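You operate a simulated robot arm through the tools that you are given. There is no shell and no other tool. Be economical: measure what you need, move in short steps, check, and stop when the job is done.

You run a simulated robot arm. Do the job below in one go: nothing can be reset, and whatever is moved stays where it is left.

TASK
Catch about 200 ml of the jet in the blue-handled jug and pour it down the drain pipe.
Fine: spill nothing; put the jug back, shut the outlet, leave the other jug. Set down upright: what you pick out.

Only the result counts: the job must be done as asked and must still hold three seconds after the hand-in. Knocking over, shifting, dropping, spilling or breaking anything else fails it.

THE ROBOT
A 7-joint arm with a two-finger parallel gripper on a trunk, on a base that drives. Base frame: it is fixed to the floor where the robot stands at the start and does not move with it; the origin is under the middle of the robot, x ahead of it, y to its left, z up. Readings come in mm, degrees, newtons and seconds.
With the tool pointing down near the work surface it reaches from about 260 to 720 mm from the robot's upright axis, wherever it stands. Its first joint turns from -166.0 to 166.0 degrees. Places, roughly: blue outlet knob [600, 400, 1100]; drain pipe [600, -200, 1000]; jet tank [700, 500, 1200]; orange drain knob [600, 600, 1100]; supply knob [600, 700, 1000]. Payload 1.57 kg.
The TCP is the grasp point between the finger pads, 30 mm short of the fingertips. In the tool frame z runs along the fingers and y along their closing line. The gripper opens to 80 mm. The fingers are 17 mm wide and 12 mm thick; the gripper's body (40 by 82 mm) begins 80 mm behind the TCP.
Orientation is told as [roll, pitch, yaw] about the base's x, y, z axes, in that order, counted from this pose: with the fingers straight down and closing along the base's y, the tool's x points along the base's -x, its y along +y and its z along -z.

THE INTERFACE
- The arm moves only by the tool play_rows. Its argument "steps" is a list of rows, each a list of 7 numbers: the shift along the tool's x, y, z in mm, then the turn, a rotation vector about the tool's x, y, z in degrees, then the finger opening in mm, from 0 to 80. In form: [[dx, dy, dz, wx, wy, wz, gripper], ...]. A call has 1 to 12 rows; each row shifts and turns the commanded pose from where the row before left it, along the tool's axes as they then stand. Rows are played at 5 a second. More than 50 mm and 8.6 degrees between two rows, or a gripper value outside its range, and nothing of the call is played. A pose out of reach is approached as far as the arm can. The call stops where the force on the tool passes 40 N (or 10 N more than at its start, if that is more) or the arm is blocked; 0.2 s more then pass. Each finger travels about 72 mm/s and halts on what it meets, pressing with about 31 N; the grip force reading is that of the motor and also rises with nothing between the fingers. The clock runs only during rows and for 0.2 s after the last one: add rows that do not move to give the fingers time. It gives the time, the measured TCP pose, the force on the tool (base axes), the opening and the grip force at its end, in the units of the frame above (readings bear some noise), with the torque about the TCP (base axes, N m) and any sound that the robot's microphone picked up.
- Cameras (640 x 400 px; columns grow to the right, rows downward): "scene" is now at [0.1, 154.3, 1431.7]; the picture's right is [0.15, -0.99, 0.00], its down [-0.44, -0.06, -0.90] and it looks along [0.89, 0.13, -0.45] (base axes); focal length 259 px, centre (320, 200). "wrist" rides on the gripper at [72, -7, -122] in the tool frame; the picture's right is [0.09, 1.00, 0.00], its down [-0.84, 0.08, -0.54] and it looks along [-0.54, 0.05, 0.84] (tool axes); focal length 238 px, centre (320, 200). There is no depth. A picture from a camera that has moved, and an enlarged one, comes with that camera's place and axes in the base frame and with its lens.
- snapshot(camera): a new picture of that camera. No time passes.
- slide_trunk(by): slides the trunk up (or, below 0, down) by that many mm; the arm and the scene camera ride with it, the base frame stays. It gives what a move gives, with no picture.
- steer(legs): drives the robot by 1 to 6 legs, each [ahead, left, turn to the left] in mm, mm and degrees, along the robot's own axes; the way and the turn of a leg run together, so that a leg with both is an arc; at most 1500 mm and 180 degrees a leg. The arm and the cameras ride along, it lands a little off, and it stops where it bumps. It gives what a move gives.
- head_to(pan, tilt): turns the head with the scene camera to pan (to the left, within 86 degrees either way) and tilt (down, from -29 to 69), counted from straight ahead of the robot. It gives what a move gives.
- inspect(camera, box): a new picture of the part [left, top, right, bottom] of that camera's present view, enlarged. No time passes.
- sign_off(): hands the job in; it is judged then, once.

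Work in short steps. Places have to be worked out from the pictures, the camera data and where the tool is seen: move nearer, look again, correct. Check each grasp and each placing, and mend what went wrong. You have 120 turns and 82 pictures in all, those below and enlarged ones among them. Open the gripper and draw the arm clear of the work before you hand the job in, unless the task says otherwise; then end with one line.

The tools are called after ">>>" as a command line: name --pt "numbers of a row" for each row, then --argument value for the rest, lists and objects as JSON in quotes. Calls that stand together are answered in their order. play_rows: Moves the arm, as the interface text tells. Its arguments: {"type":"object","properties":{"steps":{"type":"array","items":{"type":"array","items":{"type":"number"}}}},"required":["steps"]} The other tools are called the same way: slide_trunk (by) slides the trunk up or down; steer (legs) drives the base; head_to (pan, tilt) turns the head that bears the scene camera; snapshot (camera) takes a picture; inspect (camera, box) takes an enlarged picture of a part of a camera's view; sign_off () hands the job in.

At the start:

```text
time_s: 0.0
tcp_pos: [338.5, 235.0, 1313.9]
ee_rot: [-0.1, -0.1, 0.0]
contact_force: [0.6, -0.5, -0.1]
torque: [0.02, 0.02, 0.02]
finger_gap: 80.2
gripper_force: 0.1
trunk travel left (down, up): [-75.0, 40.0]
robot x, y, heading: [-0.7, 1.6, 0.1]
head pan, tilt: [10.7, 26.4]
```

scene: 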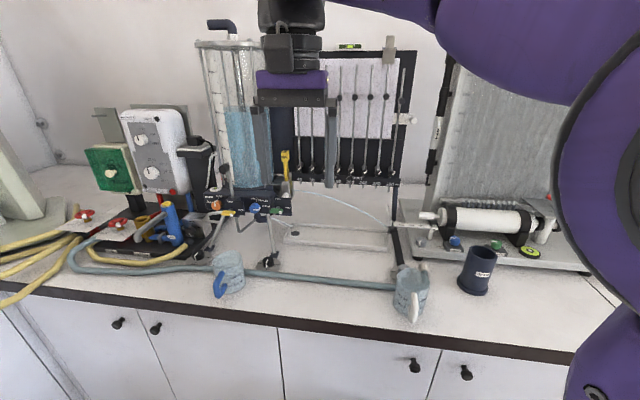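
wrist: 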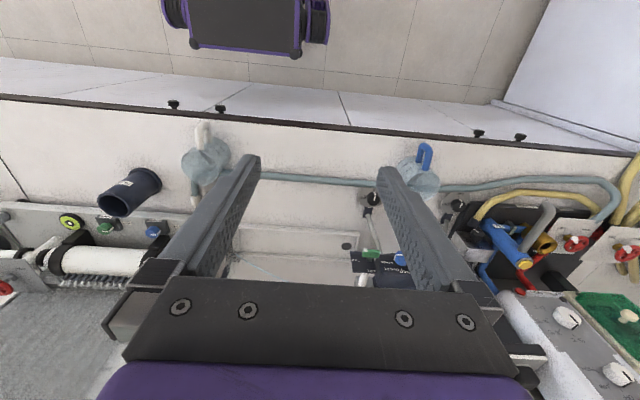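

The scene shows a tank with an outlet panel, a blue-handled jug near column 228 and a white-handled jug near 410. I'll enlarge the key areas first.

>>> inspect --camera "scene" --box '[180, 150, 340, 310]'

>>> inspect --camera "scene" --box '[370, 180, 570, 330]'

>>> inspect --camera "wrist" --box '[340, 120, 600, 300]'

```text
2.50 times, centred on (260, 230) of scene
camera zoom: at [0.1, 154.3, 1431.7], right [0.15, -0.99, 0.0], down [-0.44, -0.06, -0.9], along [0.89, 0.13, -0.45], focal length 648 px, centre (470, 125)
```

zoom: 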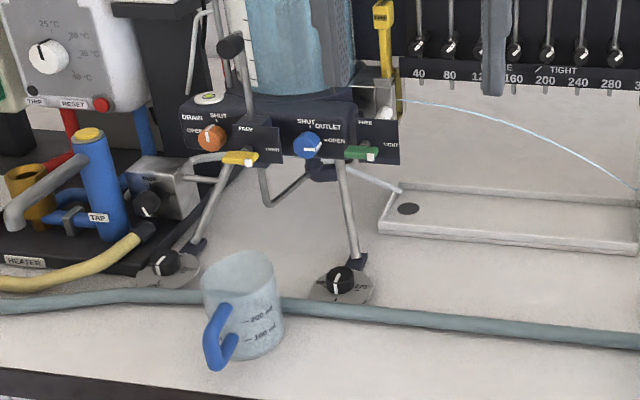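

```text
2.67 times, centred on (470, 255) of scene
camera zoom: at [0.1, 154.3, 1431.7], right [0.15, -0.99, 0.0], down [-0.44, -0.06, -0.9], along [0.89, 0.13, -0.45], focal length 692 px, centre (-80, 53)
```

zoom: 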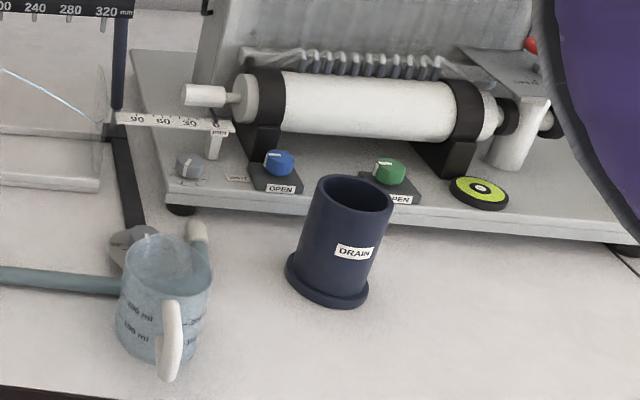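

```text
2.22 times, centred on (470, 210) of wrist
camera zoom: at [265.0, 228.5, 1435.5], right [-0.09, 1.0, 0.0], down [0.84, 0.08, 0.54], along [0.54, 0.05, -0.84], focal length 530 px, centre (-13, 178)
```

zoom: 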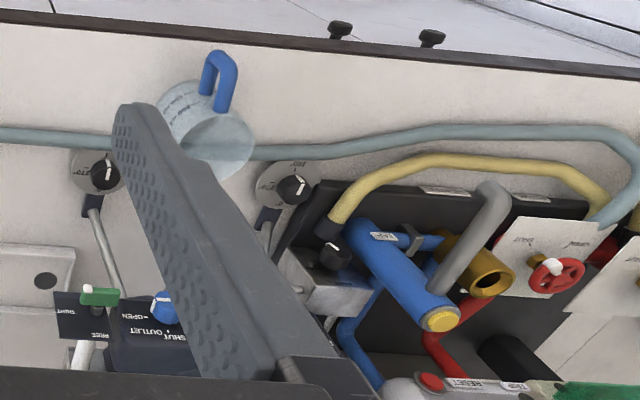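

Jet already runs from the tank's outlet to the right over a white tray. I'll zoom in on the jet landing, the knob, and the jug.

>>> inspect --camera "scene" --box '[270, 170, 430, 270]'

>>> inspect --camera "scene" --box '[200, 190, 300, 253]'

>>> inspect --camera "scene" --box '[190, 240, 270, 310]'

```text
4.00 times, centred on (350, 220) of scene
camera zoom: at [0.1, 154.3, 1431.7], right [0.15, -0.99, 0.0], down [-0.44, -0.06, -0.9], along [0.89, 0.13, -0.45], focal length 1038 px, centre (200, 120)
```

zoom: 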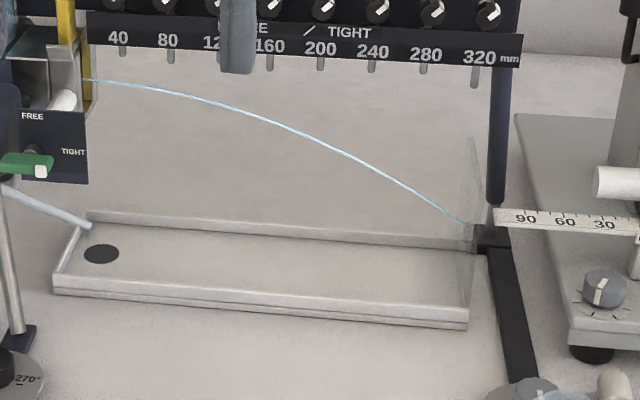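

```text
6.35 times, centred on (250, 222) of scene
camera zoom: at [0.1, 154.3, 1431.7], right [0.15, -0.99, 0.0], down [-0.44, -0.06, -0.9], along [0.89, 0.13, -0.45], focal length 1647 px, centre (764, 64)
```

zoom: 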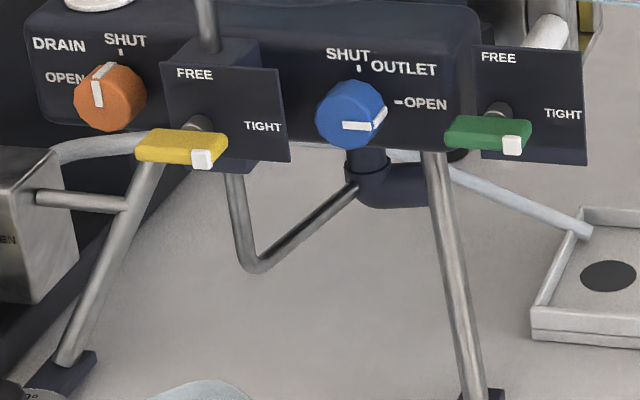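

```text
5.71 times, centred on (230, 275) of scene
camera zoom: at [0.1, 154.3, 1431.7], right [0.15, -0.99, 0.0], down [-0.44, -0.06, -0.9], along [0.89, 0.13, -0.45], focal length 1482 px, centre (834, -229)
```

zoom: 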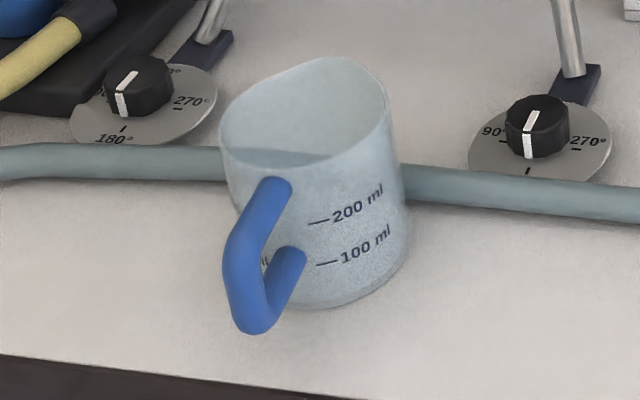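

Estimates: counter z≈900, blue jug centre ≈(491,472), handle bar ≈(436,477) facing the robot; jet plane x≈757, falling from (y 355, z 1079) to (y 40, z 972). I move left and pitch the fingers forward so the wrist camera sees the jug.

>>> play_rows --pt "0 48 20 0 0 0 60" --pt "0 48 20 0 0 0 50" --pt "0 48 20 0 0 0 50" --pt "0 48 20 0 0 0 50" --pt "0 48 20 0 0 0 50" --pt "0 0 0 0 -8.4 0 50" --pt "0 0 0 0 -8.4 0 50" --pt "0 0 0 0 -8.4 0 50" --pt "0 0 0 0 -8.4 0 50" --pt "0 0 0 0 -8.4 0 50" --pt "0 0 0 0 -8 0 50"

>>> snapshot --camera "wrist"

>>> snapshot --camera "scene"

```text
refused: row 1 steps farther than a row can; nothing moved
```

```text
73 pictures are left
camera wrist: at [265.0, 228.5, 1435.5], right [-0.09, 1.0, 0.0], down [0.84, 0.08, 0.54], along [0.54, 0.05, -0.84], focal length 238 px, centre (320, 200)
```

wrist: 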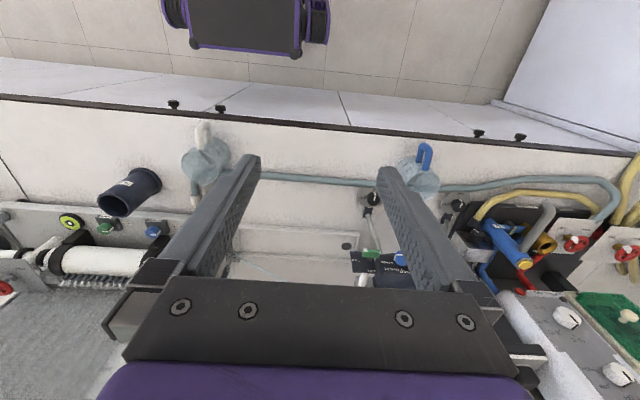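

```text
72 pictures are left
camera scene: at [0.1, 154.3, 1431.7], right [0.15, -0.99, 0.0], down [-0.44, -0.06, -0.9], along [0.89, 0.13, -0.45], focal length 259 px, centre (320, 200)
```

scene: 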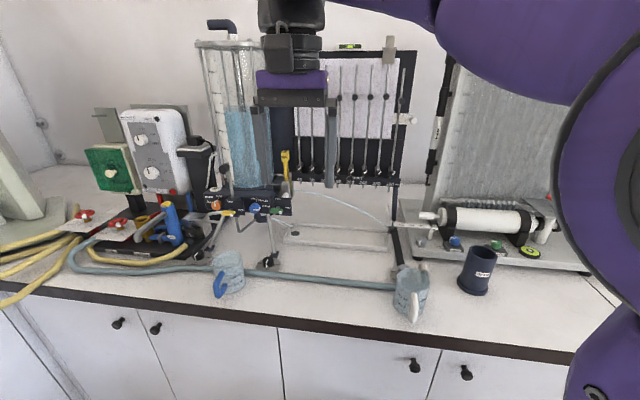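

The step was over 50 mm; I repeat it with smaller steps.

>>> play_rows --pt "0 44 20 0 0 0 60" --pt "0 44 20 0 0 0 50" --pt "0 44 20 0 0 0 50" --pt "0 44 20 0 0 0 50" --pt "0 44 20 0 0 0 50" --pt "0 20 0 0 -8.4 0 50" --pt "0 0 0 0 -8.4 0 50" --pt "0 0 0 0 -8.4 0 50" --pt "0 0 0 0 -8.4 0 50" --pt "0 0 0 0 -8.4 0 50" --pt "0 0 0 0 -8 0 50" --pt "0 0 0 0 0 0 50"

```text
time_s: 2.6
tcp_pos: [337.6, 475.9, 1211.9]
ee_rot: [-0.1, -50.1, 0.0]
contact_force: [0.0, -0.1, -0.1]
torque: [-0.05, -0.01, -0.01]
finger_gap: 50.1
gripper_force: 0.1
trunk travel left (down, up): [-75.0, 40.0]
robot x, y, heading: [-2.8, -3.7, -0.1]
head pan, tilt: [10.7, 26.4]
```

Orientation is reached. Now a wrist view.

>>> snapshot --camera "wrist"

```text
71 pictures are left
camera wrist: at [197.5, 468.8, 1236.4], right [-0.06, 1.0, -0.07], down [0.12, 0.08, 0.99], along [0.99, 0.05, -0.13], focal length 238 px, centre (320, 200)
```

wrist: 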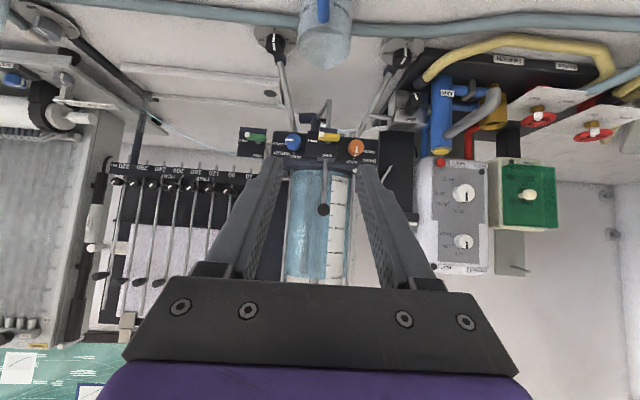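

I descend toward the jug's handle, staying back from it, to view it closely.

>>> play_rows --pt "29.3 0 31.2 0 0 0 50" --pt "29.3 0 31.2 0 0 0 50" --pt "29.3 0 31.2 0 0 0 50" --pt "29.3 0 31.2 0 0 0 50" --pt "0 0 0 0 0 0 50" --pt "0 0 0 0 0 0 50"

>>> snapshot --camera "wrist"

>>> snapshot --camera "scene"

```text
time_s: 4.0
tcp_pos: [356.9, 474.9, 1041.3]
ee_rot: [0.0, -50.1, 0.0]
contact_force: [0.3, 0.4, -0.1]
torque: [0.0, -0.03, -0.04]
finger_gap: 50.1
gripper_force: 0.1
trunk travel left (down, up): [-75.0, 40.0]
robot x, y, heading: [-0.5, -0.6, -0.2]
head pan, tilt: [10.7, 26.4]
```

```text
70 pictures are left
camera wrist: at [216.6, 468.3, 1065.8], right [-0.06, 1.0, -0.07], down [0.12, 0.08, 0.99], along [0.99, 0.05, -0.13], focal length 238 px, centre (320, 200)
```

wrist: 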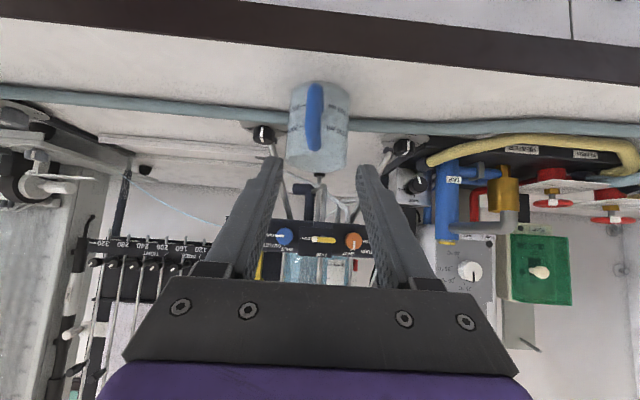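

```text
69 pictures are left
camera scene: at [-0.5, 158.1, 1431.7], right [0.19, -0.98, 0.0], down [-0.44, -0.08, -0.9], along [0.88, 0.17, -0.45], focal length 259 px, centre (320, 200)
```

scene: 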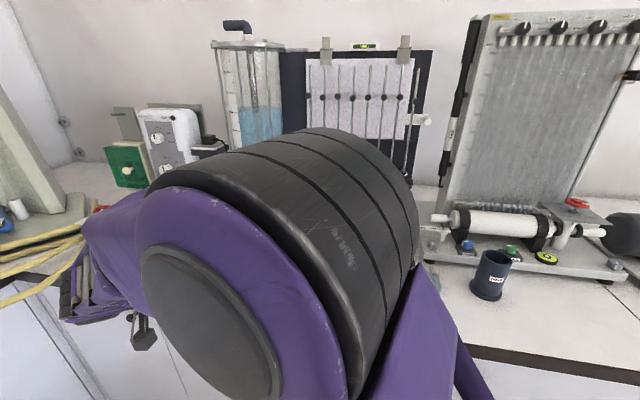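

The jug is well in view. I enlarge it to find the handle.

>>> inspect --camera "wrist" --box '[260, 60, 380, 190]'

```text
3.08 times, centred on (320, 125) of wrist
camera zoom: at [216.6, 468.3, 1065.8], right [-0.06, 1.0, -0.07], down [0.12, 0.08, 0.99], along [0.99, 0.05, -0.13], focal length 733 px, centre (320, 431)
```

zoom: 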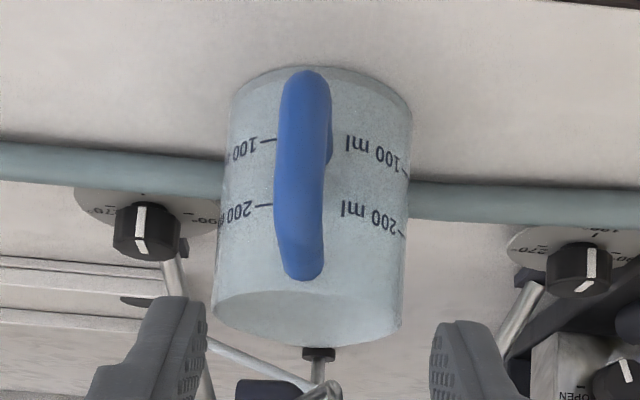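

Handle bar ≈(436,467.5), spanning z 924–987, about 15 mm thick. I go to a pre-grasp point along the tool axis and look again.

>>> play_rows --pt "6 -3.7 23.3 0 0 0 50" --pt "6 -3.7 23.3 0 0 0 50" --pt "0 0 0 0 0 0 50"

>>> snapshot --camera "wrist"

```text
time_s: 4.8
tcp_pos: [386.2, 469.5, 1004.2]
ee_rot: [0.0, -50.0, 0.0]
contact_force: [0.3, -0.2, 1.1]
torque: [-0.01, 0.02, 0.01]
finger_gap: 50.1
gripper_force: 0.2
trunk travel left (down, up): [-75.0, 40.0]
robot x, y, heading: [-1.2, 0.8, 0.1]
head pan, tilt: [10.7, 26.4]
```

```text
67 pictures are left
camera wrist: at [245.0, 461.6, 1026.8], right [-0.06, 1.0, -0.07], down [0.12, 0.08, 0.99], along [0.99, 0.05, -0.13], focal length 238 px, centre (320, 200)
```

wrist: 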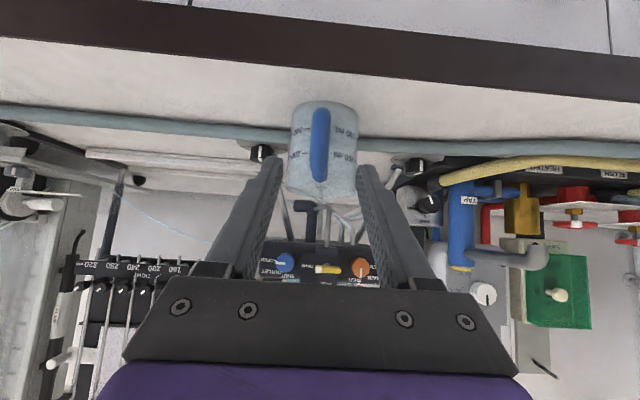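

The handle is centred between the fingers, range about 436. I advance 50 mm along the tool axis.

>>> play_rows --pt "0 0 17 0 0 0 50" --pt "0 0 17 0 0 0 50" --pt "2 0 17 0 0 0 50" --pt "0 0 0 0 0 0 50"

>>> inspect --camera "wrist" --box '[240, 80, 400, 240]'

```text
time_s: 5.8
tcp_pos: [423.7, 467.0, 969.1]
ee_rot: [0.0, -50.0, 0.0]
contact_force: [0.3, 1.3, -1.3]
torque: [0.03, -0.03, 0.0]
finger_gap: 50.2
gripper_force: 0.1
trunk travel left (down, up): [-75.0, 40.0]
robot x, y, heading: [0.1, -0.5, 0.0]
head pan, tilt: [10.7, 26.4]
```

```text
2.50 times, centred on (320, 160) of wrist
camera zoom: at [282.9, 460.5, 993.4], right [-0.06, 1.0, -0.07], down [0.12, 0.08, 0.99], along [0.99, 0.05, -0.13], focal length 596 px, centre (320, 300)
```

zoom: 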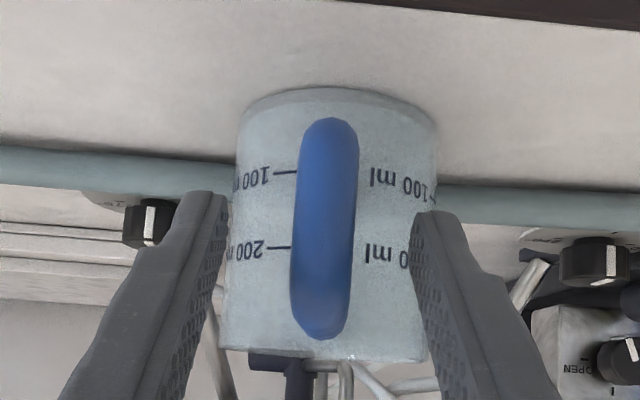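

Fingers straddle the handle. I close on it.

>>> play_rows --pt "0 0 0 0 0 0 30" --pt "0 0 0 0 0 0 10" --pt "0 0 0 0 0 0 5" --pt "0 0 0 0 0 0 5" --pt "0 0 0 0 0 0 5"

>>> inspect --camera "wrist" --box '[240, 80, 400, 240]'

```text
time_s: 7.0
tcp_pos: [423.3, 468.0, 970.1]
ee_rot: [0.0, -50.0, -0.1]
contact_force: [0.3, -0.3, 1.4]
torque: [-0.01, -0.02, 0.04]
finger_gap: 14.6
gripper_force: 30.5
trunk travel left (down, up): [-75.0, 40.0]
robot x, y, heading: [1.6, -0.6, -0.1]
head pan, tilt: [10.7, 26.4]
```

```text
2.50 times, centred on (320, 160) of wrist
camera zoom: at [282.6, 460.5, 993.6], right [-0.06, 1.0, -0.07], down [0.12, 0.08, 0.99], along [0.99, 0.05, -0.13], focal length 596 px, centre (320, 300)
```

zoom: 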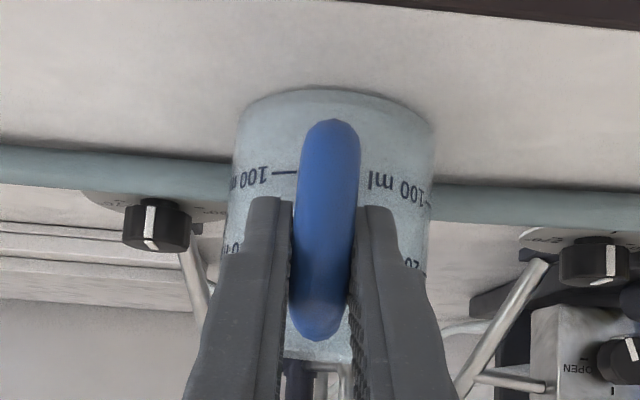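

Gripped (14.6 mm, 30 N). I lift straight up 40 mm and check.

>>> play_rows --pt "-3.8 0 -3.2 0 0 0 5" --pt "-7.7 0 -6.4 0 0 0 5" --pt "-11.5 0 -9.6 0 0 0 5" --pt "-7.7 0 -6.4 0 0 0 5" --pt "0 0 0 0 0 0 5"

>>> snapshot --camera "wrist"

```text
time_s: 8.2
tcp_pos: [423.1, 467.6, 1010.4]
ee_rot: [0.0, -50.0, 0.0]
contact_force: [-0.3, 0.5, -1.2]
torque: [-0.02, 0.05, 0.0]
finger_gap: 13.8
gripper_force: 30.4
trunk travel left (down, up): [-75.0, 40.0]
robot x, y, heading: [-1.4, -1.2, -0.1]
head pan, tilt: [10.7, 26.4]
```

```text
64 pictures are left
camera wrist: at [282.9, 460.5, 1032.9], right [-0.06, 1.0, -0.07], down [0.12, 0.08, 0.99], along [0.99, 0.05, -0.13], focal length 238 px, centre (320, 200)
```

wrist: 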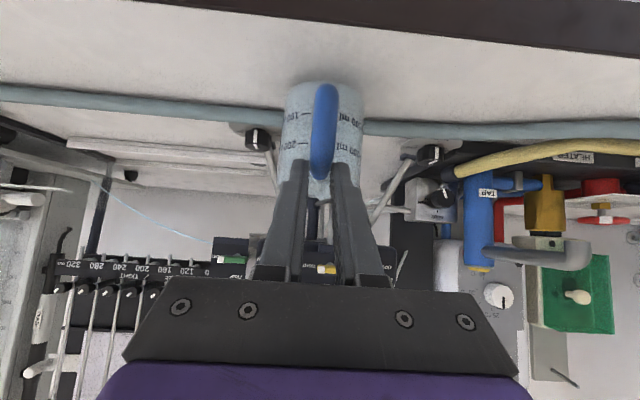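

The handle seems shifted in the camera view after lifting; I enlarge to check for slip.

>>> inspect --camera "wrist" --box '[240, 60, 400, 220]'

```text
2.50 times, centred on (320, 140) of wrist
camera zoom: at [282.9, 460.5, 1032.9], right [-0.06, 1.0, -0.07], down [0.12, 0.08, 0.99], along [0.99, 0.05, -0.13], focal length 596 px, centre (320, 350)
```

zoom: 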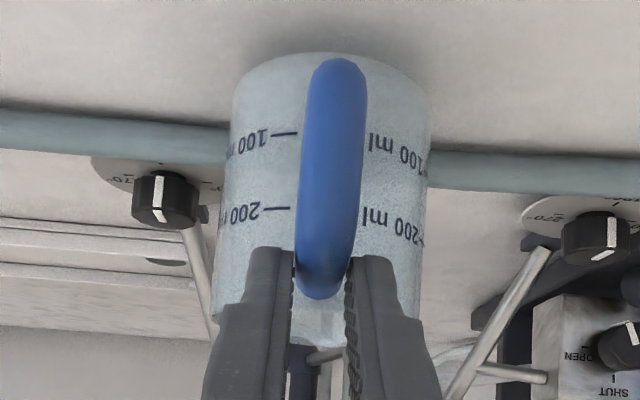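

The handle slid about 29 mm down through the fingers, so the jug hangs only ~11 mm up. I lower 9 mm and hold a second to see if it still slips.

>>> play_rows --pt "3.4 0 2.9 0 0 0 5" --pt "3.4 0 2.9 0 0 0 5" --pt "0 0 0 0 0 0 5" --pt "0 0 0 0 0 0 5" --pt "0 0 0 0 0 0 5" --pt "0 0 0 0 0 0 5"

>>> inspect --camera "wrist" --box '[240, 60, 400, 220]'

```text
time_s: 9.6
tcp_pos: [423.6, 469.0, 1000.9]
ee_rot: [0.0, -50.0, -0.2]
contact_force: [-0.7, 0.8, -0.5]
torque: [-0.03, 0.06, 0.02]
finger_gap: 13.9
gripper_force: 30.5
trunk travel left (down, up): [-75.0, 40.0]
robot x, y, heading: [0.8, -2.5, 0.1]
head pan, tilt: [10.7, 26.4]
```

```text
2.50 times, centred on (320, 140) of wrist
camera zoom: at [282.9, 461.1, 1024.1], right [-0.06, 1.0, -0.07], down [0.12, 0.08, 0.99], along [0.99, 0.05, -0.13], focal length 596 px, centre (320, 350)
```

zoom: 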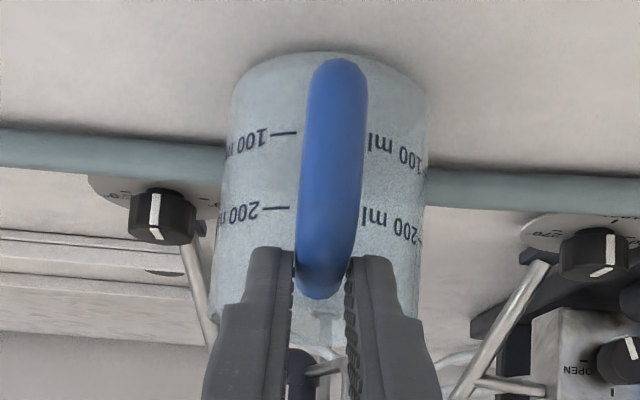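

No more slip, and the jug is essentially at counter level. The likely cause is the jug pitching under its own offset, so I'll set it down and regrip with steeper fingers (60° below horizontal) for a longer contact line across the handle's top bend.

>>> play_rows --pt "0.8 0 0.6 0 0 0 5" --pt "0.8 0 0.6 0 0 0 5" --pt "0 0 0 0 0 0 5"

```text
time_s: 10.4
tcp_pos: [424.2, 468.1, 998.6]
ee_rot: [0.1, -50.0, 0.0]
contact_force: [-0.8, 0.2, -1.4]
torque: [-0.01, 0.08, -0.02]
finger_gap: 13.7
gripper_force: 30.5
trunk travel left (down, up): [-75.0, 40.0]
robot x, y, heading: [-2.5, 1.6, -0.1]
head pan, tilt: [10.7, 26.4]
```

The force still shows hanging weight (≈-1.4 N); I lower further in tiny steps.

>>> play_rows --pt "0.8 0 0.6 0 0 0 5" --pt "0.8 0 0.6 0 0 0 5" --pt "0 0 0 0 0 0 5"

>>> play_rows --pt "0.8 0 0.6 0 0 0 5" --pt "0.8 0 0.6 0 0 0 5" --pt "0 0 0 0 0 0 5"

```text
time_s: 11.2
tcp_pos: [424.5, 468.3, 996.6]
ee_rot: [0.0, -50.1, 0.0]
contact_force: [0.8, 0.9, 1.9]
torque: [0.0, -0.16, 0.08]
finger_gap: 13.8
gripper_force: 30.1
trunk travel left (down, up): [-75.0, 40.0]
robot x, y, heading: [2.3, 0.9, 0.1]
head pan, tilt: [10.7, 26.4]
```

```text
time_s: 12.0
tcp_pos: [424.6, 468.2, 996.6]
ee_rot: [0.2, -50.1, 0.0]
contact_force: [0.8, 3.3, 12.8]
torque: [0.05, -0.75, 0.15]
finger_gap: 13.8
gripper_force: 30.8
trunk travel left (down, up): [-75.0, 40.0]
robot x, y, heading: [-2.5, -2.3, 0.2]
head pan, tilt: [10.7, 26.4]
```

Contact made. I ease up 1.5 mm of command, open the fingers and retreat along the tool axis.

>>> play_rows --pt "-0.9 0 -0.8 0 0 0 5" --pt "0 0 0 0 0 0 18" --pt "0 0 0 0 0 0 30" --pt "0 0 0 0 0 0 46" --pt "0 0 0 0 0 0 46" --pt "0 0 -20 0 0 0 46" --pt "0 0 -30 0 0 0 46" --pt "0 0 0 0 0 0 46"

>>> snapshot --camera "wrist"

```text
time_s: 13.8
tcp_pos: [386.4, 467.2, 1028.1]
ee_rot: [-0.1, -50.0, 0.1]
contact_force: [0.9, 0.1, -0.2]
torque: [-0.01, 0.02, 0.0]
finger_gap: 46.1
gripper_force: 0.1
trunk travel left (down, up): [-75.0, 40.0]
robot x, y, heading: [2.0, 0.7, -0.4]
head pan, tilt: [10.7, 26.4]
```

```text
61 pictures are left
camera wrist: at [245.4, 460.7, 1052.0], right [-0.06, 1.0, -0.07], down [0.12, 0.08, 0.99], along [0.99, 0.05, -0.13], focal length 238 px, centre (320, 200)
```

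wrist: 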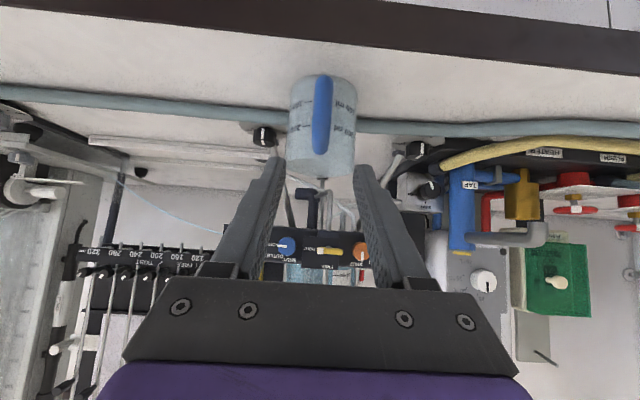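

Jug stands upright where it was. I rotate the tool to 60° down and go to the new pre-grasp.

>>> play_rows --pt "0 0 0 0 7 0 46" --pt "0 0 0 0 7 0 46" --pt "0 0 0 0 6 0 46" --pt "-11.1 0 18 0 0 0 46" --pt "0 0 0 0 0 0 46"

>>> snapshot --camera "wrist"

```text
time_s: 15.0
tcp_pos: [403.5, 468.9, 1016.1]
ee_rot: [0.0, -30.0, 0.0]
contact_force: [0.4, 0.3, -0.1]
torque: [0.0, 0.04, 0.02]
finger_gap: 46.1
gripper_force: 0.1
trunk travel left (down, up): [-75.0, 40.0]
robot x, y, heading: [0.8, -2.9, -0.0]
head pan, tilt: [10.7, 26.4]
```

```text
60 pictures are left
camera wrist: at [279.6, 461.3, 1087.1], right [-0.08, 1.0, -0.05], down [0.45, 0.08, 0.89], along [0.89, 0.05, -0.46], focal length 238 px, centre (320, 200)
```

wrist: 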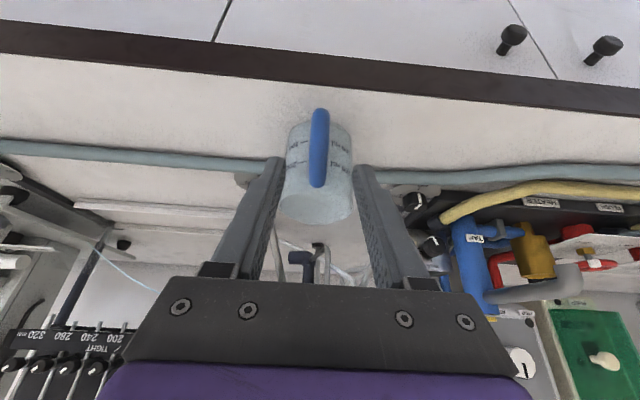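

Handle still centred. Advance ~51 mm along the tool and close.

>>> play_rows --pt "0 -0.8 17 0 0 0 46" --pt "0 0 17 0 0 0 46" --pt "0 0 16 0 0 0 46" --pt "0 0 0 0 0 0 46"

>>> inspect --camera "wrist" --box '[240, 80, 400, 240]'

```text
time_s: 16.0
tcp_pos: [426.2, 467.5, 974.9]
ee_rot: [0.0, -30.0, 0.0]
contact_force: [-0.2, -0.7, 1.5]
torque: [0.03, 0.01, -0.03]
finger_gap: 46.2
gripper_force: 0.1
trunk travel left (down, up): [-75.0, 40.0]
robot x, y, heading: [-1.1, 1.2, -0.3]
head pan, tilt: [10.7, 26.4]
```

```text
2.50 times, centred on (320, 160) of wrist
camera zoom: at [303.4, 460.1, 1044.3], right [-0.08, 1.0, -0.05], down [0.45, 0.08, 0.89], along [0.89, 0.05, -0.46], focal length 596 px, centre (320, 300)
```

zoom: 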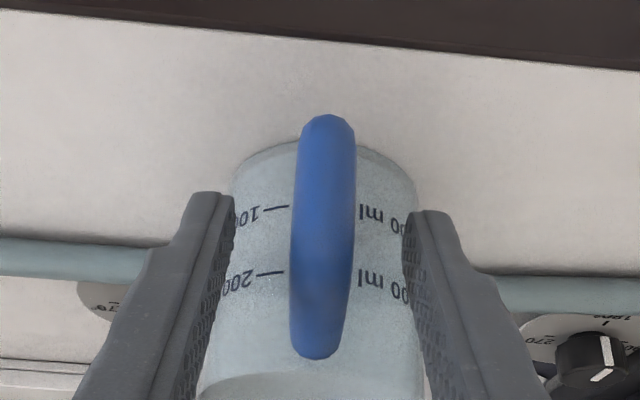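

Good straddle. Close and lift 20 mm gently.

>>> play_rows --pt "0 0 0 0 0 0 25" --pt "0 0 0 0 0 0 8" --pt "0 0 0 0 0 0 0" --pt "0 0 0 0 0 0 0" --pt "0 0 0 0 0 0 0" --pt "-1 0 -1.73 0 0 0 0" --pt "-2 0 -3.46 0 0 0 0" --pt "-2 0 -3.46 0 0 0 0" --pt "-2 0 -3.46 0 0 0 0" --pt "-3 0 -5.2 0 0 0 0" --pt "0 0 0 0 0 0 0"

>>> inspect --camera "wrist" --box '[240, 80, 400, 240]'

```text
time_s: 18.4
tcp_pos: [429.1, 467.4, 994.8]
ee_rot: [0.1, -29.9, 0.0]
contact_force: [-0.5, 0.0, 0.0]
torque: [-0.01, 0.04, -0.01]
finger_gap: 14.2
gripper_force: 30.3
trunk travel left (down, up): [-75.0, 40.0]
robot x, y, heading: [0.8, 1.6, 0.0]
head pan, tilt: [10.7, 26.4]
```

```text
2.50 times, centred on (320, 160) of wrist
camera zoom: at [304.3, 459.9, 1064.9], right [-0.08, 1.0, -0.05], down [0.45, 0.08, 0.89], along [0.89, 0.05, -0.46], focal length 596 px, centre (320, 300)
```

zoom: 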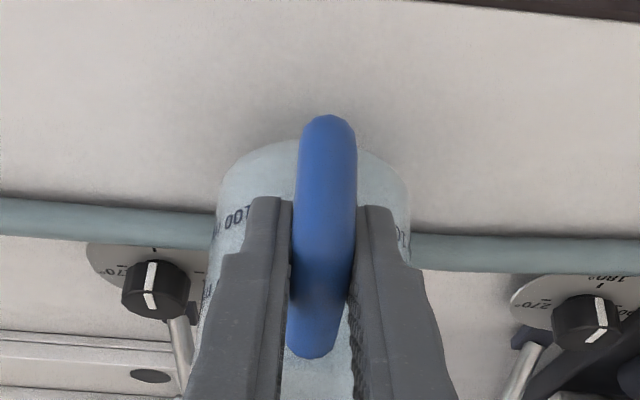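

The jug lifts with no slip this time. I raise it 25 mm and carry it right (−y) along the counter's front.

>>> play_rows --pt "-6.25 0 -10.8 0 0 0 0" --pt "-6.25 0 -10.8 0 0 0 0" --pt "0 -15 0 0 0 0 0" --pt "0 -32 0 0 0 0 0" --pt "0 -36 0 0 0 0 0" --pt "0 -36 0 0 0 0 0" --pt "0 -36 0 0 0 0 0" --pt "0 -36 0 0 0 0 0" --pt "0 -36 0 0 0 0 0" --pt "0 -30 0 0 0 0 0" --pt "0 -15 0 0 0 0 0" --pt "0 0 0 0 0 0 0"

>>> snapshot --camera "wrist"

>>> snapshot --camera "scene"

```text
time_s: 21.0
tcp_pos: [427.9, 195.5, 1019.4]
ee_rot: [-0.2, -29.9, 0.0]
contact_force: [0.7, 0.3, -0.8]
torque: [-0.02, 0.05, -0.05]
finger_gap: 14.3
gripper_force: 30.6
trunk travel left (down, up): [-75.0, 40.0]
robot x, y, heading: [1.9, 2.6, 0.2]
head pan, tilt: [10.7, 26.4]
```

```text
57 pictures are left
camera wrist: at [304.2, 188.5, 1089.6], right [-0.08, 1.0, -0.05], down [0.45, 0.08, 0.89], along [0.89, 0.05, -0.46], focal length 238 px, centre (320, 200)
```

wrist: 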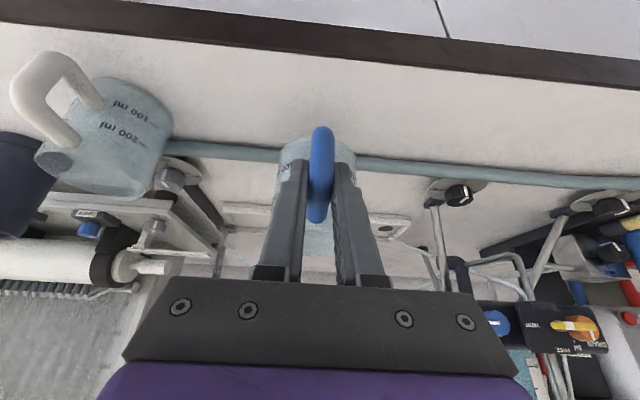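

```text
56 pictures are left
camera scene: at [0.2, 155.7, 1432.8], right [0.16, -0.99, 0.0], down [-0.43, -0.07, -0.9], along [0.89, 0.14, -0.43], focal length 259 px, centre (320, 200)
```

scene: 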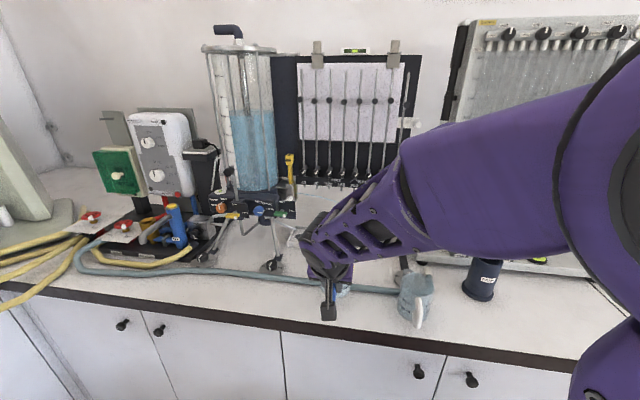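

Carried to y≈195. Now I move forward under the jet, checking halfway.

>>> play_rows --pt "-13 0 7.5 0 0 0 0" --pt "-26 0 15 0 0 0 0" --pt "-26 0 15 0 0 0 0" --pt "-26 0 15 0 0 0 0" --pt "-26 0 15 0 0 0 0" --pt "-13 0 7.5 0 0 0 0" --pt "0 0 0 0 0 0 0"

>>> snapshot --camera "wrist"

>>> snapshot --camera "scene"

```text
time_s: 22.6
tcp_pos: [580.3, 193.7, 1020.2]
ee_rot: [0.0, -30.0, 0.0]
contact_force: [0.2, 0.9, -0.4]
torque: [0.0, 0.01, -0.02]
finger_gap: 14.1
gripper_force: 30.1
trunk travel left (down, up): [-75.0, 40.0]
robot x, y, heading: [1.7, -1.7, 0.2]
head pan, tilt: [10.7, 26.4]
```

```text
55 pictures are left
camera wrist: at [455.9, 187.7, 1090.9], right [-0.08, 1.0, -0.05], down [0.45, 0.08, 0.89], along [0.89, 0.05, -0.46], focal length 238 px, centre (320, 200)
```

wrist: 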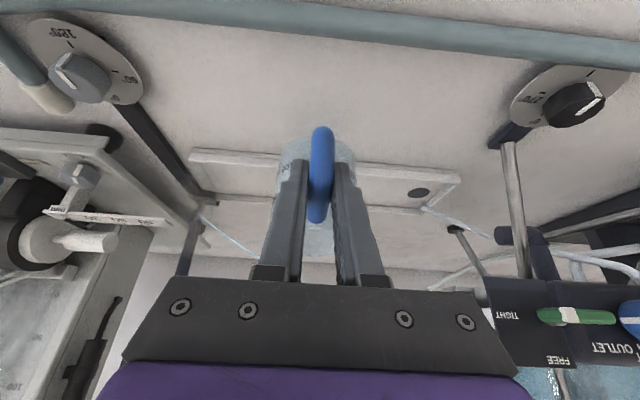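

```text
54 pictures are left
camera scene: at [-0.4, 158.1, 1431.7], right [0.19, -0.98, 0.0], down [-0.44, -0.08, -0.9], along [0.88, 0.17, -0.45], focal length 259 px, centre (320, 200)
```

scene: 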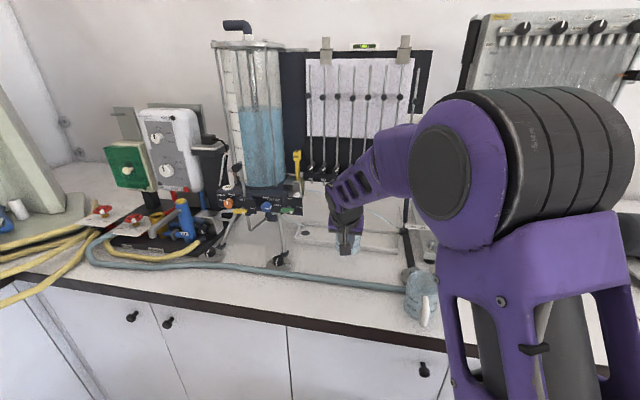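

Scene camera sees the jug; I zoom to check its attitude and the tray and jet geometry.

>>> inspect --camera "scene" --box '[280, 170, 430, 280]'

>>> inspect --camera "wrist" --box '[180, 110, 480, 290]'

```text
3.64 times, centred on (355, 225) of scene
camera zoom: at [-0.4, 158.1, 1431.7], right [0.19, -0.98, 0.0], down [-0.44, -0.08, -0.9], along [0.88, 0.17, -0.45], focal length 943 px, centre (193, 109)
```

zoom: 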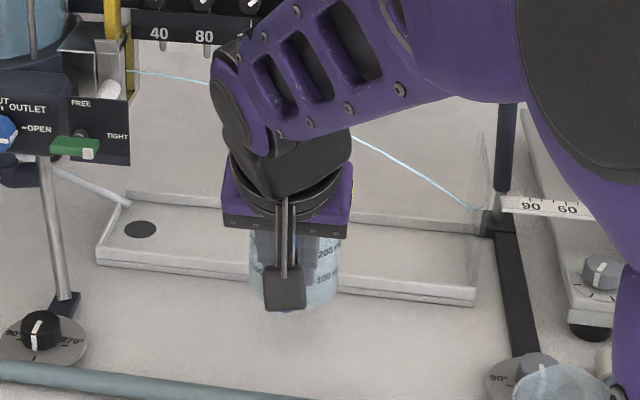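

```text
2.13 times, centred on (330, 200) of wrist
camera zoom: at [455.9, 187.7, 1090.9], right [-0.08, 1.0, -0.05], down [0.45, 0.08, 0.89], along [0.89, 0.05, -0.46], focal length 508 px, centre (299, 200)
```

zoom: 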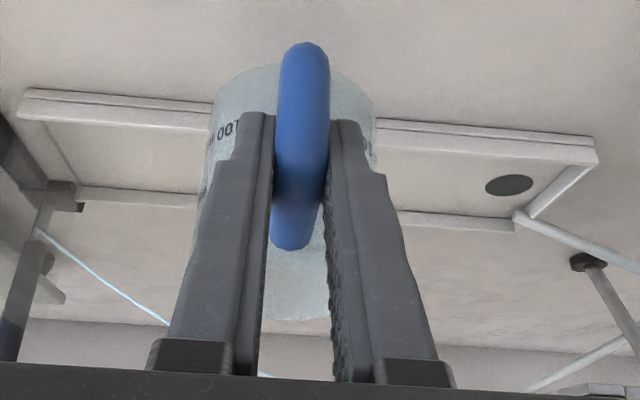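

Jet plane refined to x≈762; jug centre sits at TCP+(63.5, +6). To slip in below the jet I shift left 35 mm, lower 13 mm, then advance 118 mm.

>>> play_rows --pt "2 10 3.5 0 0 0 0" --pt "2.5 15 4.3 0 0 0 0" --pt "2 10 3.5 0 0 0 0" --pt "-10 0 5.8 0 0 0 0" --pt "-17 0 9.8 0 0 0 0" --pt "-17 0 9.8 0 0 0 0" --pt "-17 0 9.8 0 0 0 0" --pt "0 0 0 0 0 0 0"

>>> inspect --camera "scene" --box '[280, 170, 430, 280]'

>>> snapshot --camera "wrist"

```text
time_s: 24.4
tcp_pos: [648.1, 229.7, 1006.7]
ee_rot: [0.0, -29.9, 0.1]
contact_force: [-0.1, -0.3, -1.6]
torque: [-0.02, 0.06, 0.01]
finger_gap: 14.1
gripper_force: 30.0
trunk travel left (down, up): [-75.0, 40.0]
robot x, y, heading: [1.6, 1.4, 0.5]
head pan, tilt: [10.7, 26.4]
```

```text
3.64 times, centred on (355, 225) of scene
camera zoom: at [-0.3, 158.1, 1431.7], right [0.19, -0.98, 0.0], down [-0.44, -0.08, -0.9], along [0.88, 0.17, -0.45], focal length 943 px, centre (193, 109)
```

zoom: 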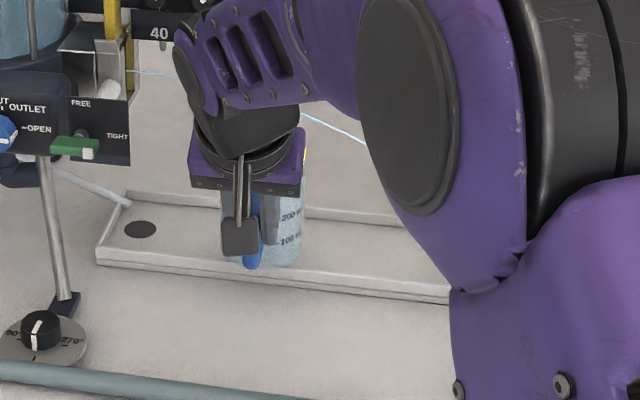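

```text
50 pictures are left
camera wrist: at [524.4, 222.9, 1076.7], right [-0.08, 1.0, -0.05], down [0.45, 0.08, 0.89], along [0.89, 0.05, -0.46], focal length 238 px, centre (320, 200)
```

wrist: 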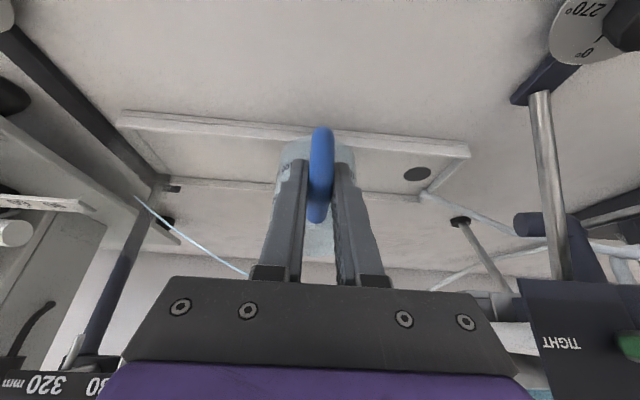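

Clear so far. Continue forward ~50 mm to put the jug in the jet's plane, under the jet.

>>> play_rows --pt "-14 0 8.1 0 0 0 0" --pt "-14 0 8.1 0 0 0 0" --pt "-10 0 5.8 0 0 0 0" --pt "-5.5 0 3.2 0 0 0 0" --pt "0 0 0 0 0 0 0"

>>> inspect --camera "wrist" --box '[180, 110, 480, 290]'

```text
time_s: 25.6
tcp_pos: [699.8, 229.6, 1006.7]
ee_rot: [0.0, -30.0, 0.0]
contact_force: [0.0, -1.3, -1.4]
torque: [0.02, 0.03, 0.0]
finger_gap: 14.1
gripper_force: 30.2
trunk travel left (down, up): [-75.0, 40.0]
robot x, y, heading: [0.5, 0.4, 0.3]
head pan, tilt: [10.7, 26.4]
```

```text
2.13 times, centred on (330, 200) of wrist
camera zoom: at [575.2, 223.2, 1076.7], right [-0.08, 1.0, -0.05], down [0.45, 0.08, 0.89], along [0.89, 0.05, -0.46], focal length 508 px, centre (299, 200)
```

zoom: 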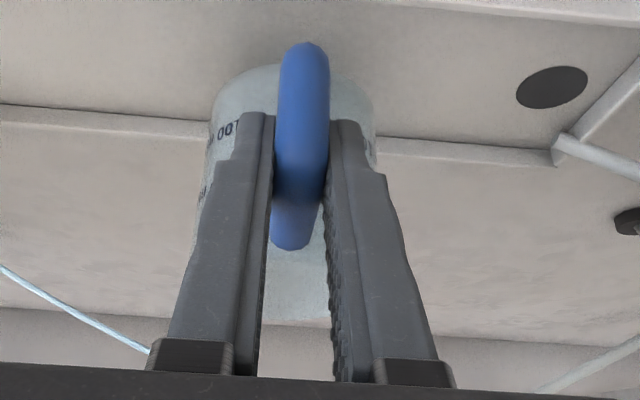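

Jet prediction matches. I lower ~8 mm and slide right to just before the jet reaches the leading rim.

>>> play_rows --pt "2 0 3.5 0 0 0 0" --pt "2 0 3.5 0 0 0 0" --pt "0 -15 0 0 0 0 0" --pt "0 -20 0 0 0 0 0" --pt "0 -15 0 0 0 0 0" --pt "0 0 0 0 0 0 0"

>>> inspect --camera "wrist" --box '[180, 110, 480, 290]'

>>> snapshot --camera "scene"

```text
time_s: 27.0
tcp_pos: [698.9, 180.8, 999.1]
ee_rot: [0.0, -29.9, 0.0]
contact_force: [0.4, -0.4, -1.1]
torque: [0.01, 0.03, 0.02]
finger_gap: 13.9
gripper_force: 30.2
trunk travel left (down, up): [-75.0, 40.0]
robot x, y, heading: [0.4, 1.2, -0.1]
head pan, tilt: [10.7, 26.4]
```

```text
2.13 times, centred on (330, 200) of wrist
camera zoom: at [575.1, 173.6, 1068.8], right [-0.08, 1.0, -0.05], down [0.45, 0.08, 0.89], along [0.89, 0.05, -0.46], focal length 508 px, centre (299, 200)
```

zoom: 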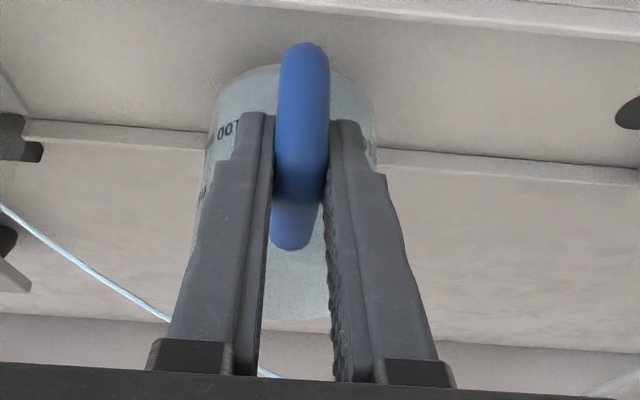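

```text
47 pictures are left
camera scene: at [-0.4, 158.1, 1431.7], right [0.19, -0.98, 0.0], down [-0.44, -0.08, -0.9], along [0.88, 0.17, -0.45], focal length 259 px, centre (320, 200)
```

scene: 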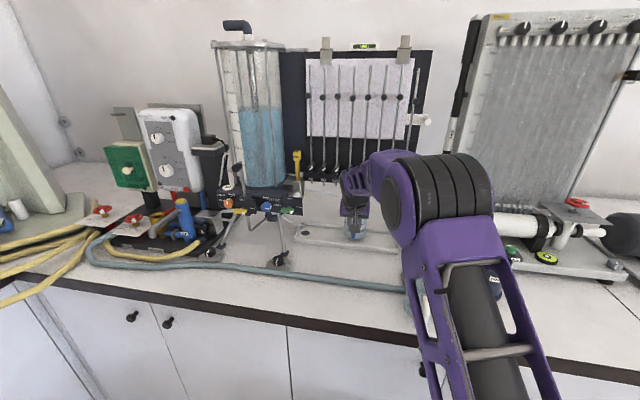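

Jet still passes over the rim as predicted. I slide 68 mm further right so the jet enters the mouth; time starts now (~27.4 s).

>>> play_rows --pt "0 -16 0 0 0 0 0" --pt "0 -20 0 0 0 0 0" --pt "0 -20 0 0 0 0 0" --pt "0 -10 0 0 0 0 0" --pt "0 0 0 0 0 0 0"

>>> snapshot --camera "wrist"

>>> inspect --camera "scene" --box '[290, 150, 450, 270]'

```text
time_s: 28.2
tcp_pos: [699.3, 113.7, 998.1]
ee_rot: [0.0, -30.0, 0.0]
contact_force: [0.6, 0.5, -1.5]
torque: [0.03, 0.04, 0.0]
finger_gap: 14.0
gripper_force: 30.2
trunk travel left (down, up): [-75.0, 40.0]
robot x, y, heading: [3.7, -1.7, 0.0]
head pan, tilt: [10.7, 26.4]
```

```text
46 pictures are left
camera wrist: at [574.8, 107.1, 1068.0], right [-0.08, 1.0, -0.05], down [0.45, 0.08, 0.89], along [0.89, 0.05, -0.46], focal length 238 px, centre (320, 200)
```

wrist: 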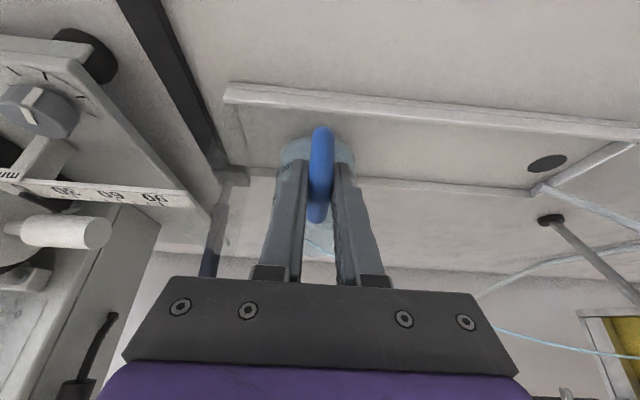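

```text
3.33 times, centred on (370, 210) of scene
camera zoom: at [-0.4, 158.1, 1431.7], right [0.19, -0.98, 0.0], down [-0.44, -0.08, -0.9], along [0.88, 0.17, -0.45], focal length 865 px, centre (153, 167)
```

zoom: 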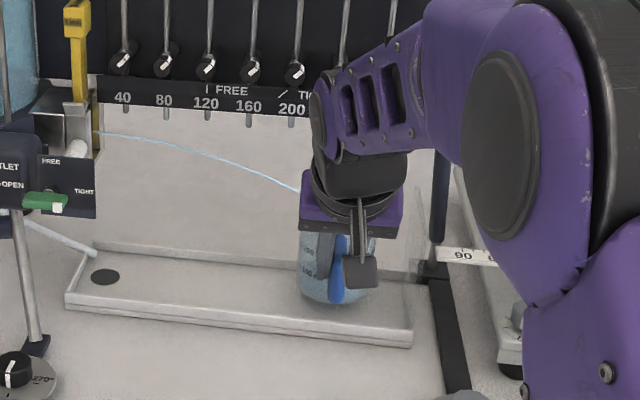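

The stream no longer reaches the plate, so it's going in. I hold for a few seconds and watch the level and weight.

>>> play_rows --pt "0 0 0 0 0 0 0" --pt "0 0 0 0 0 0 0" --pt "0 0 0 0 0 0 0" --pt "0 0 0 0 0 0 0" --pt "0 0 0 0 0 0 0" --pt "0 0 0 0 0 0 0" --pt "0 0 0 0 0 0 0" --pt "0 0 0 0 0 0 0"

>>> inspect --camera "wrist" --box '[250, 100, 390, 280]'

>>> inspect --camera "scene" --box '[350, 190, 400, 230]'

```text
time_s: 30.0
tcp_pos: [698.4, 114.8, 998.4]
ee_rot: [0.0, -30.0, -0.1]
contact_force: [-0.7, -0.4, -0.8]
torque: [-0.02, 0.05, -0.01]
finger_gap: 14.0
gripper_force: 30.5
trunk travel left (down, up): [-75.0, 40.0]
robot x, y, heading: [-1.0, -3.6, 0.2]
head pan, tilt: [10.7, 26.4]
```

```text
2.22 times, centred on (320, 190) of wrist
camera zoom: at [574.8, 107.2, 1068.0], right [-0.08, 1.0, -0.05], down [0.45, 0.08, 0.89], along [0.89, 0.05, -0.46], focal length 530 px, centre (320, 222)
```

zoom: 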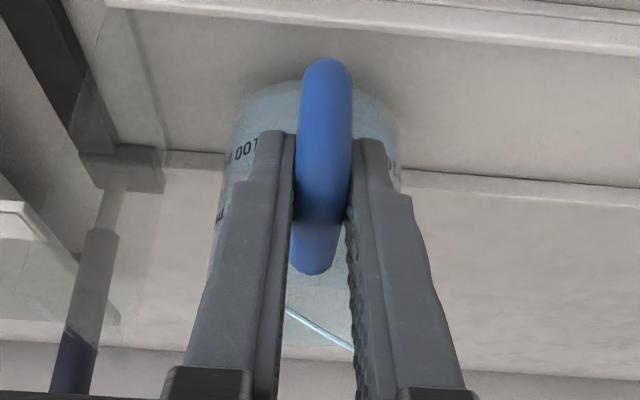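

```text
10.00 times, centred on (375, 210) of scene
camera zoom: at [-0.4, 158.1, 1431.7], right [0.19, -0.98, 0.0], down [-0.44, -0.08, -0.9], along [0.88, 0.17, -0.45], focal length 2594 px, centre (-230, 100)
```

zoom: 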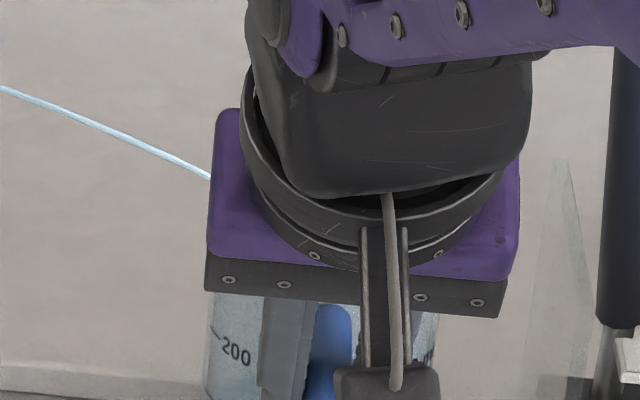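

Jet enters the mouth cleanly. I wait ~2.4 s more and look at the jug's lower body.

>>> play_rows --pt "0 0 0 0 0 0 0" --pt "0 0 0 0 0 0 0" --pt "0 0 0 0 0 0 0" --pt "0 0 0 0 0 0 0" --pt "0 0 0 0 0 0 0" --pt "0 0 0 0 0 0 0" --pt "0 0 0 0 0 0 0" --pt "0 0 0 0 0 0 0" --pt "0 0 0 0 0 0 0" --pt "0 0 0 0 0 0 0" --pt "0 0 0 0 0 0 0" --pt "0 0 0 0 0 0 0"

>>> inspect --camera "scene" --box '[355, 210, 405, 250]'

```text
time_s: 32.6
tcp_pos: [699.3, 114.0, 997.7]
ee_rot: [0.0, -30.0, -0.1]
contact_force: [-0.2, 0.6, -0.9]
torque: [-0.01, 0.03, 0.01]
finger_gap: 14.1
gripper_force: 29.5
trunk travel left (down, up): [-75.0, 40.0]
robot x, y, heading: [-1.8, 2.3, -0.0]
head pan, tilt: [10.7, 26.4]
```

```text
10.00 times, centred on (380, 230) of scene
camera zoom: at [-0.4, 158.1, 1431.7], right [0.19, -0.98, 0.0], down [-0.44, -0.08, -0.9], along [0.88, 0.17, -0.45], focal length 2594 px, centre (-280, -100)
```

zoom: 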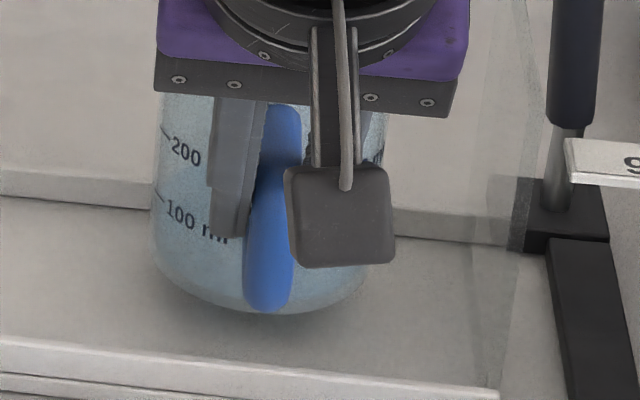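

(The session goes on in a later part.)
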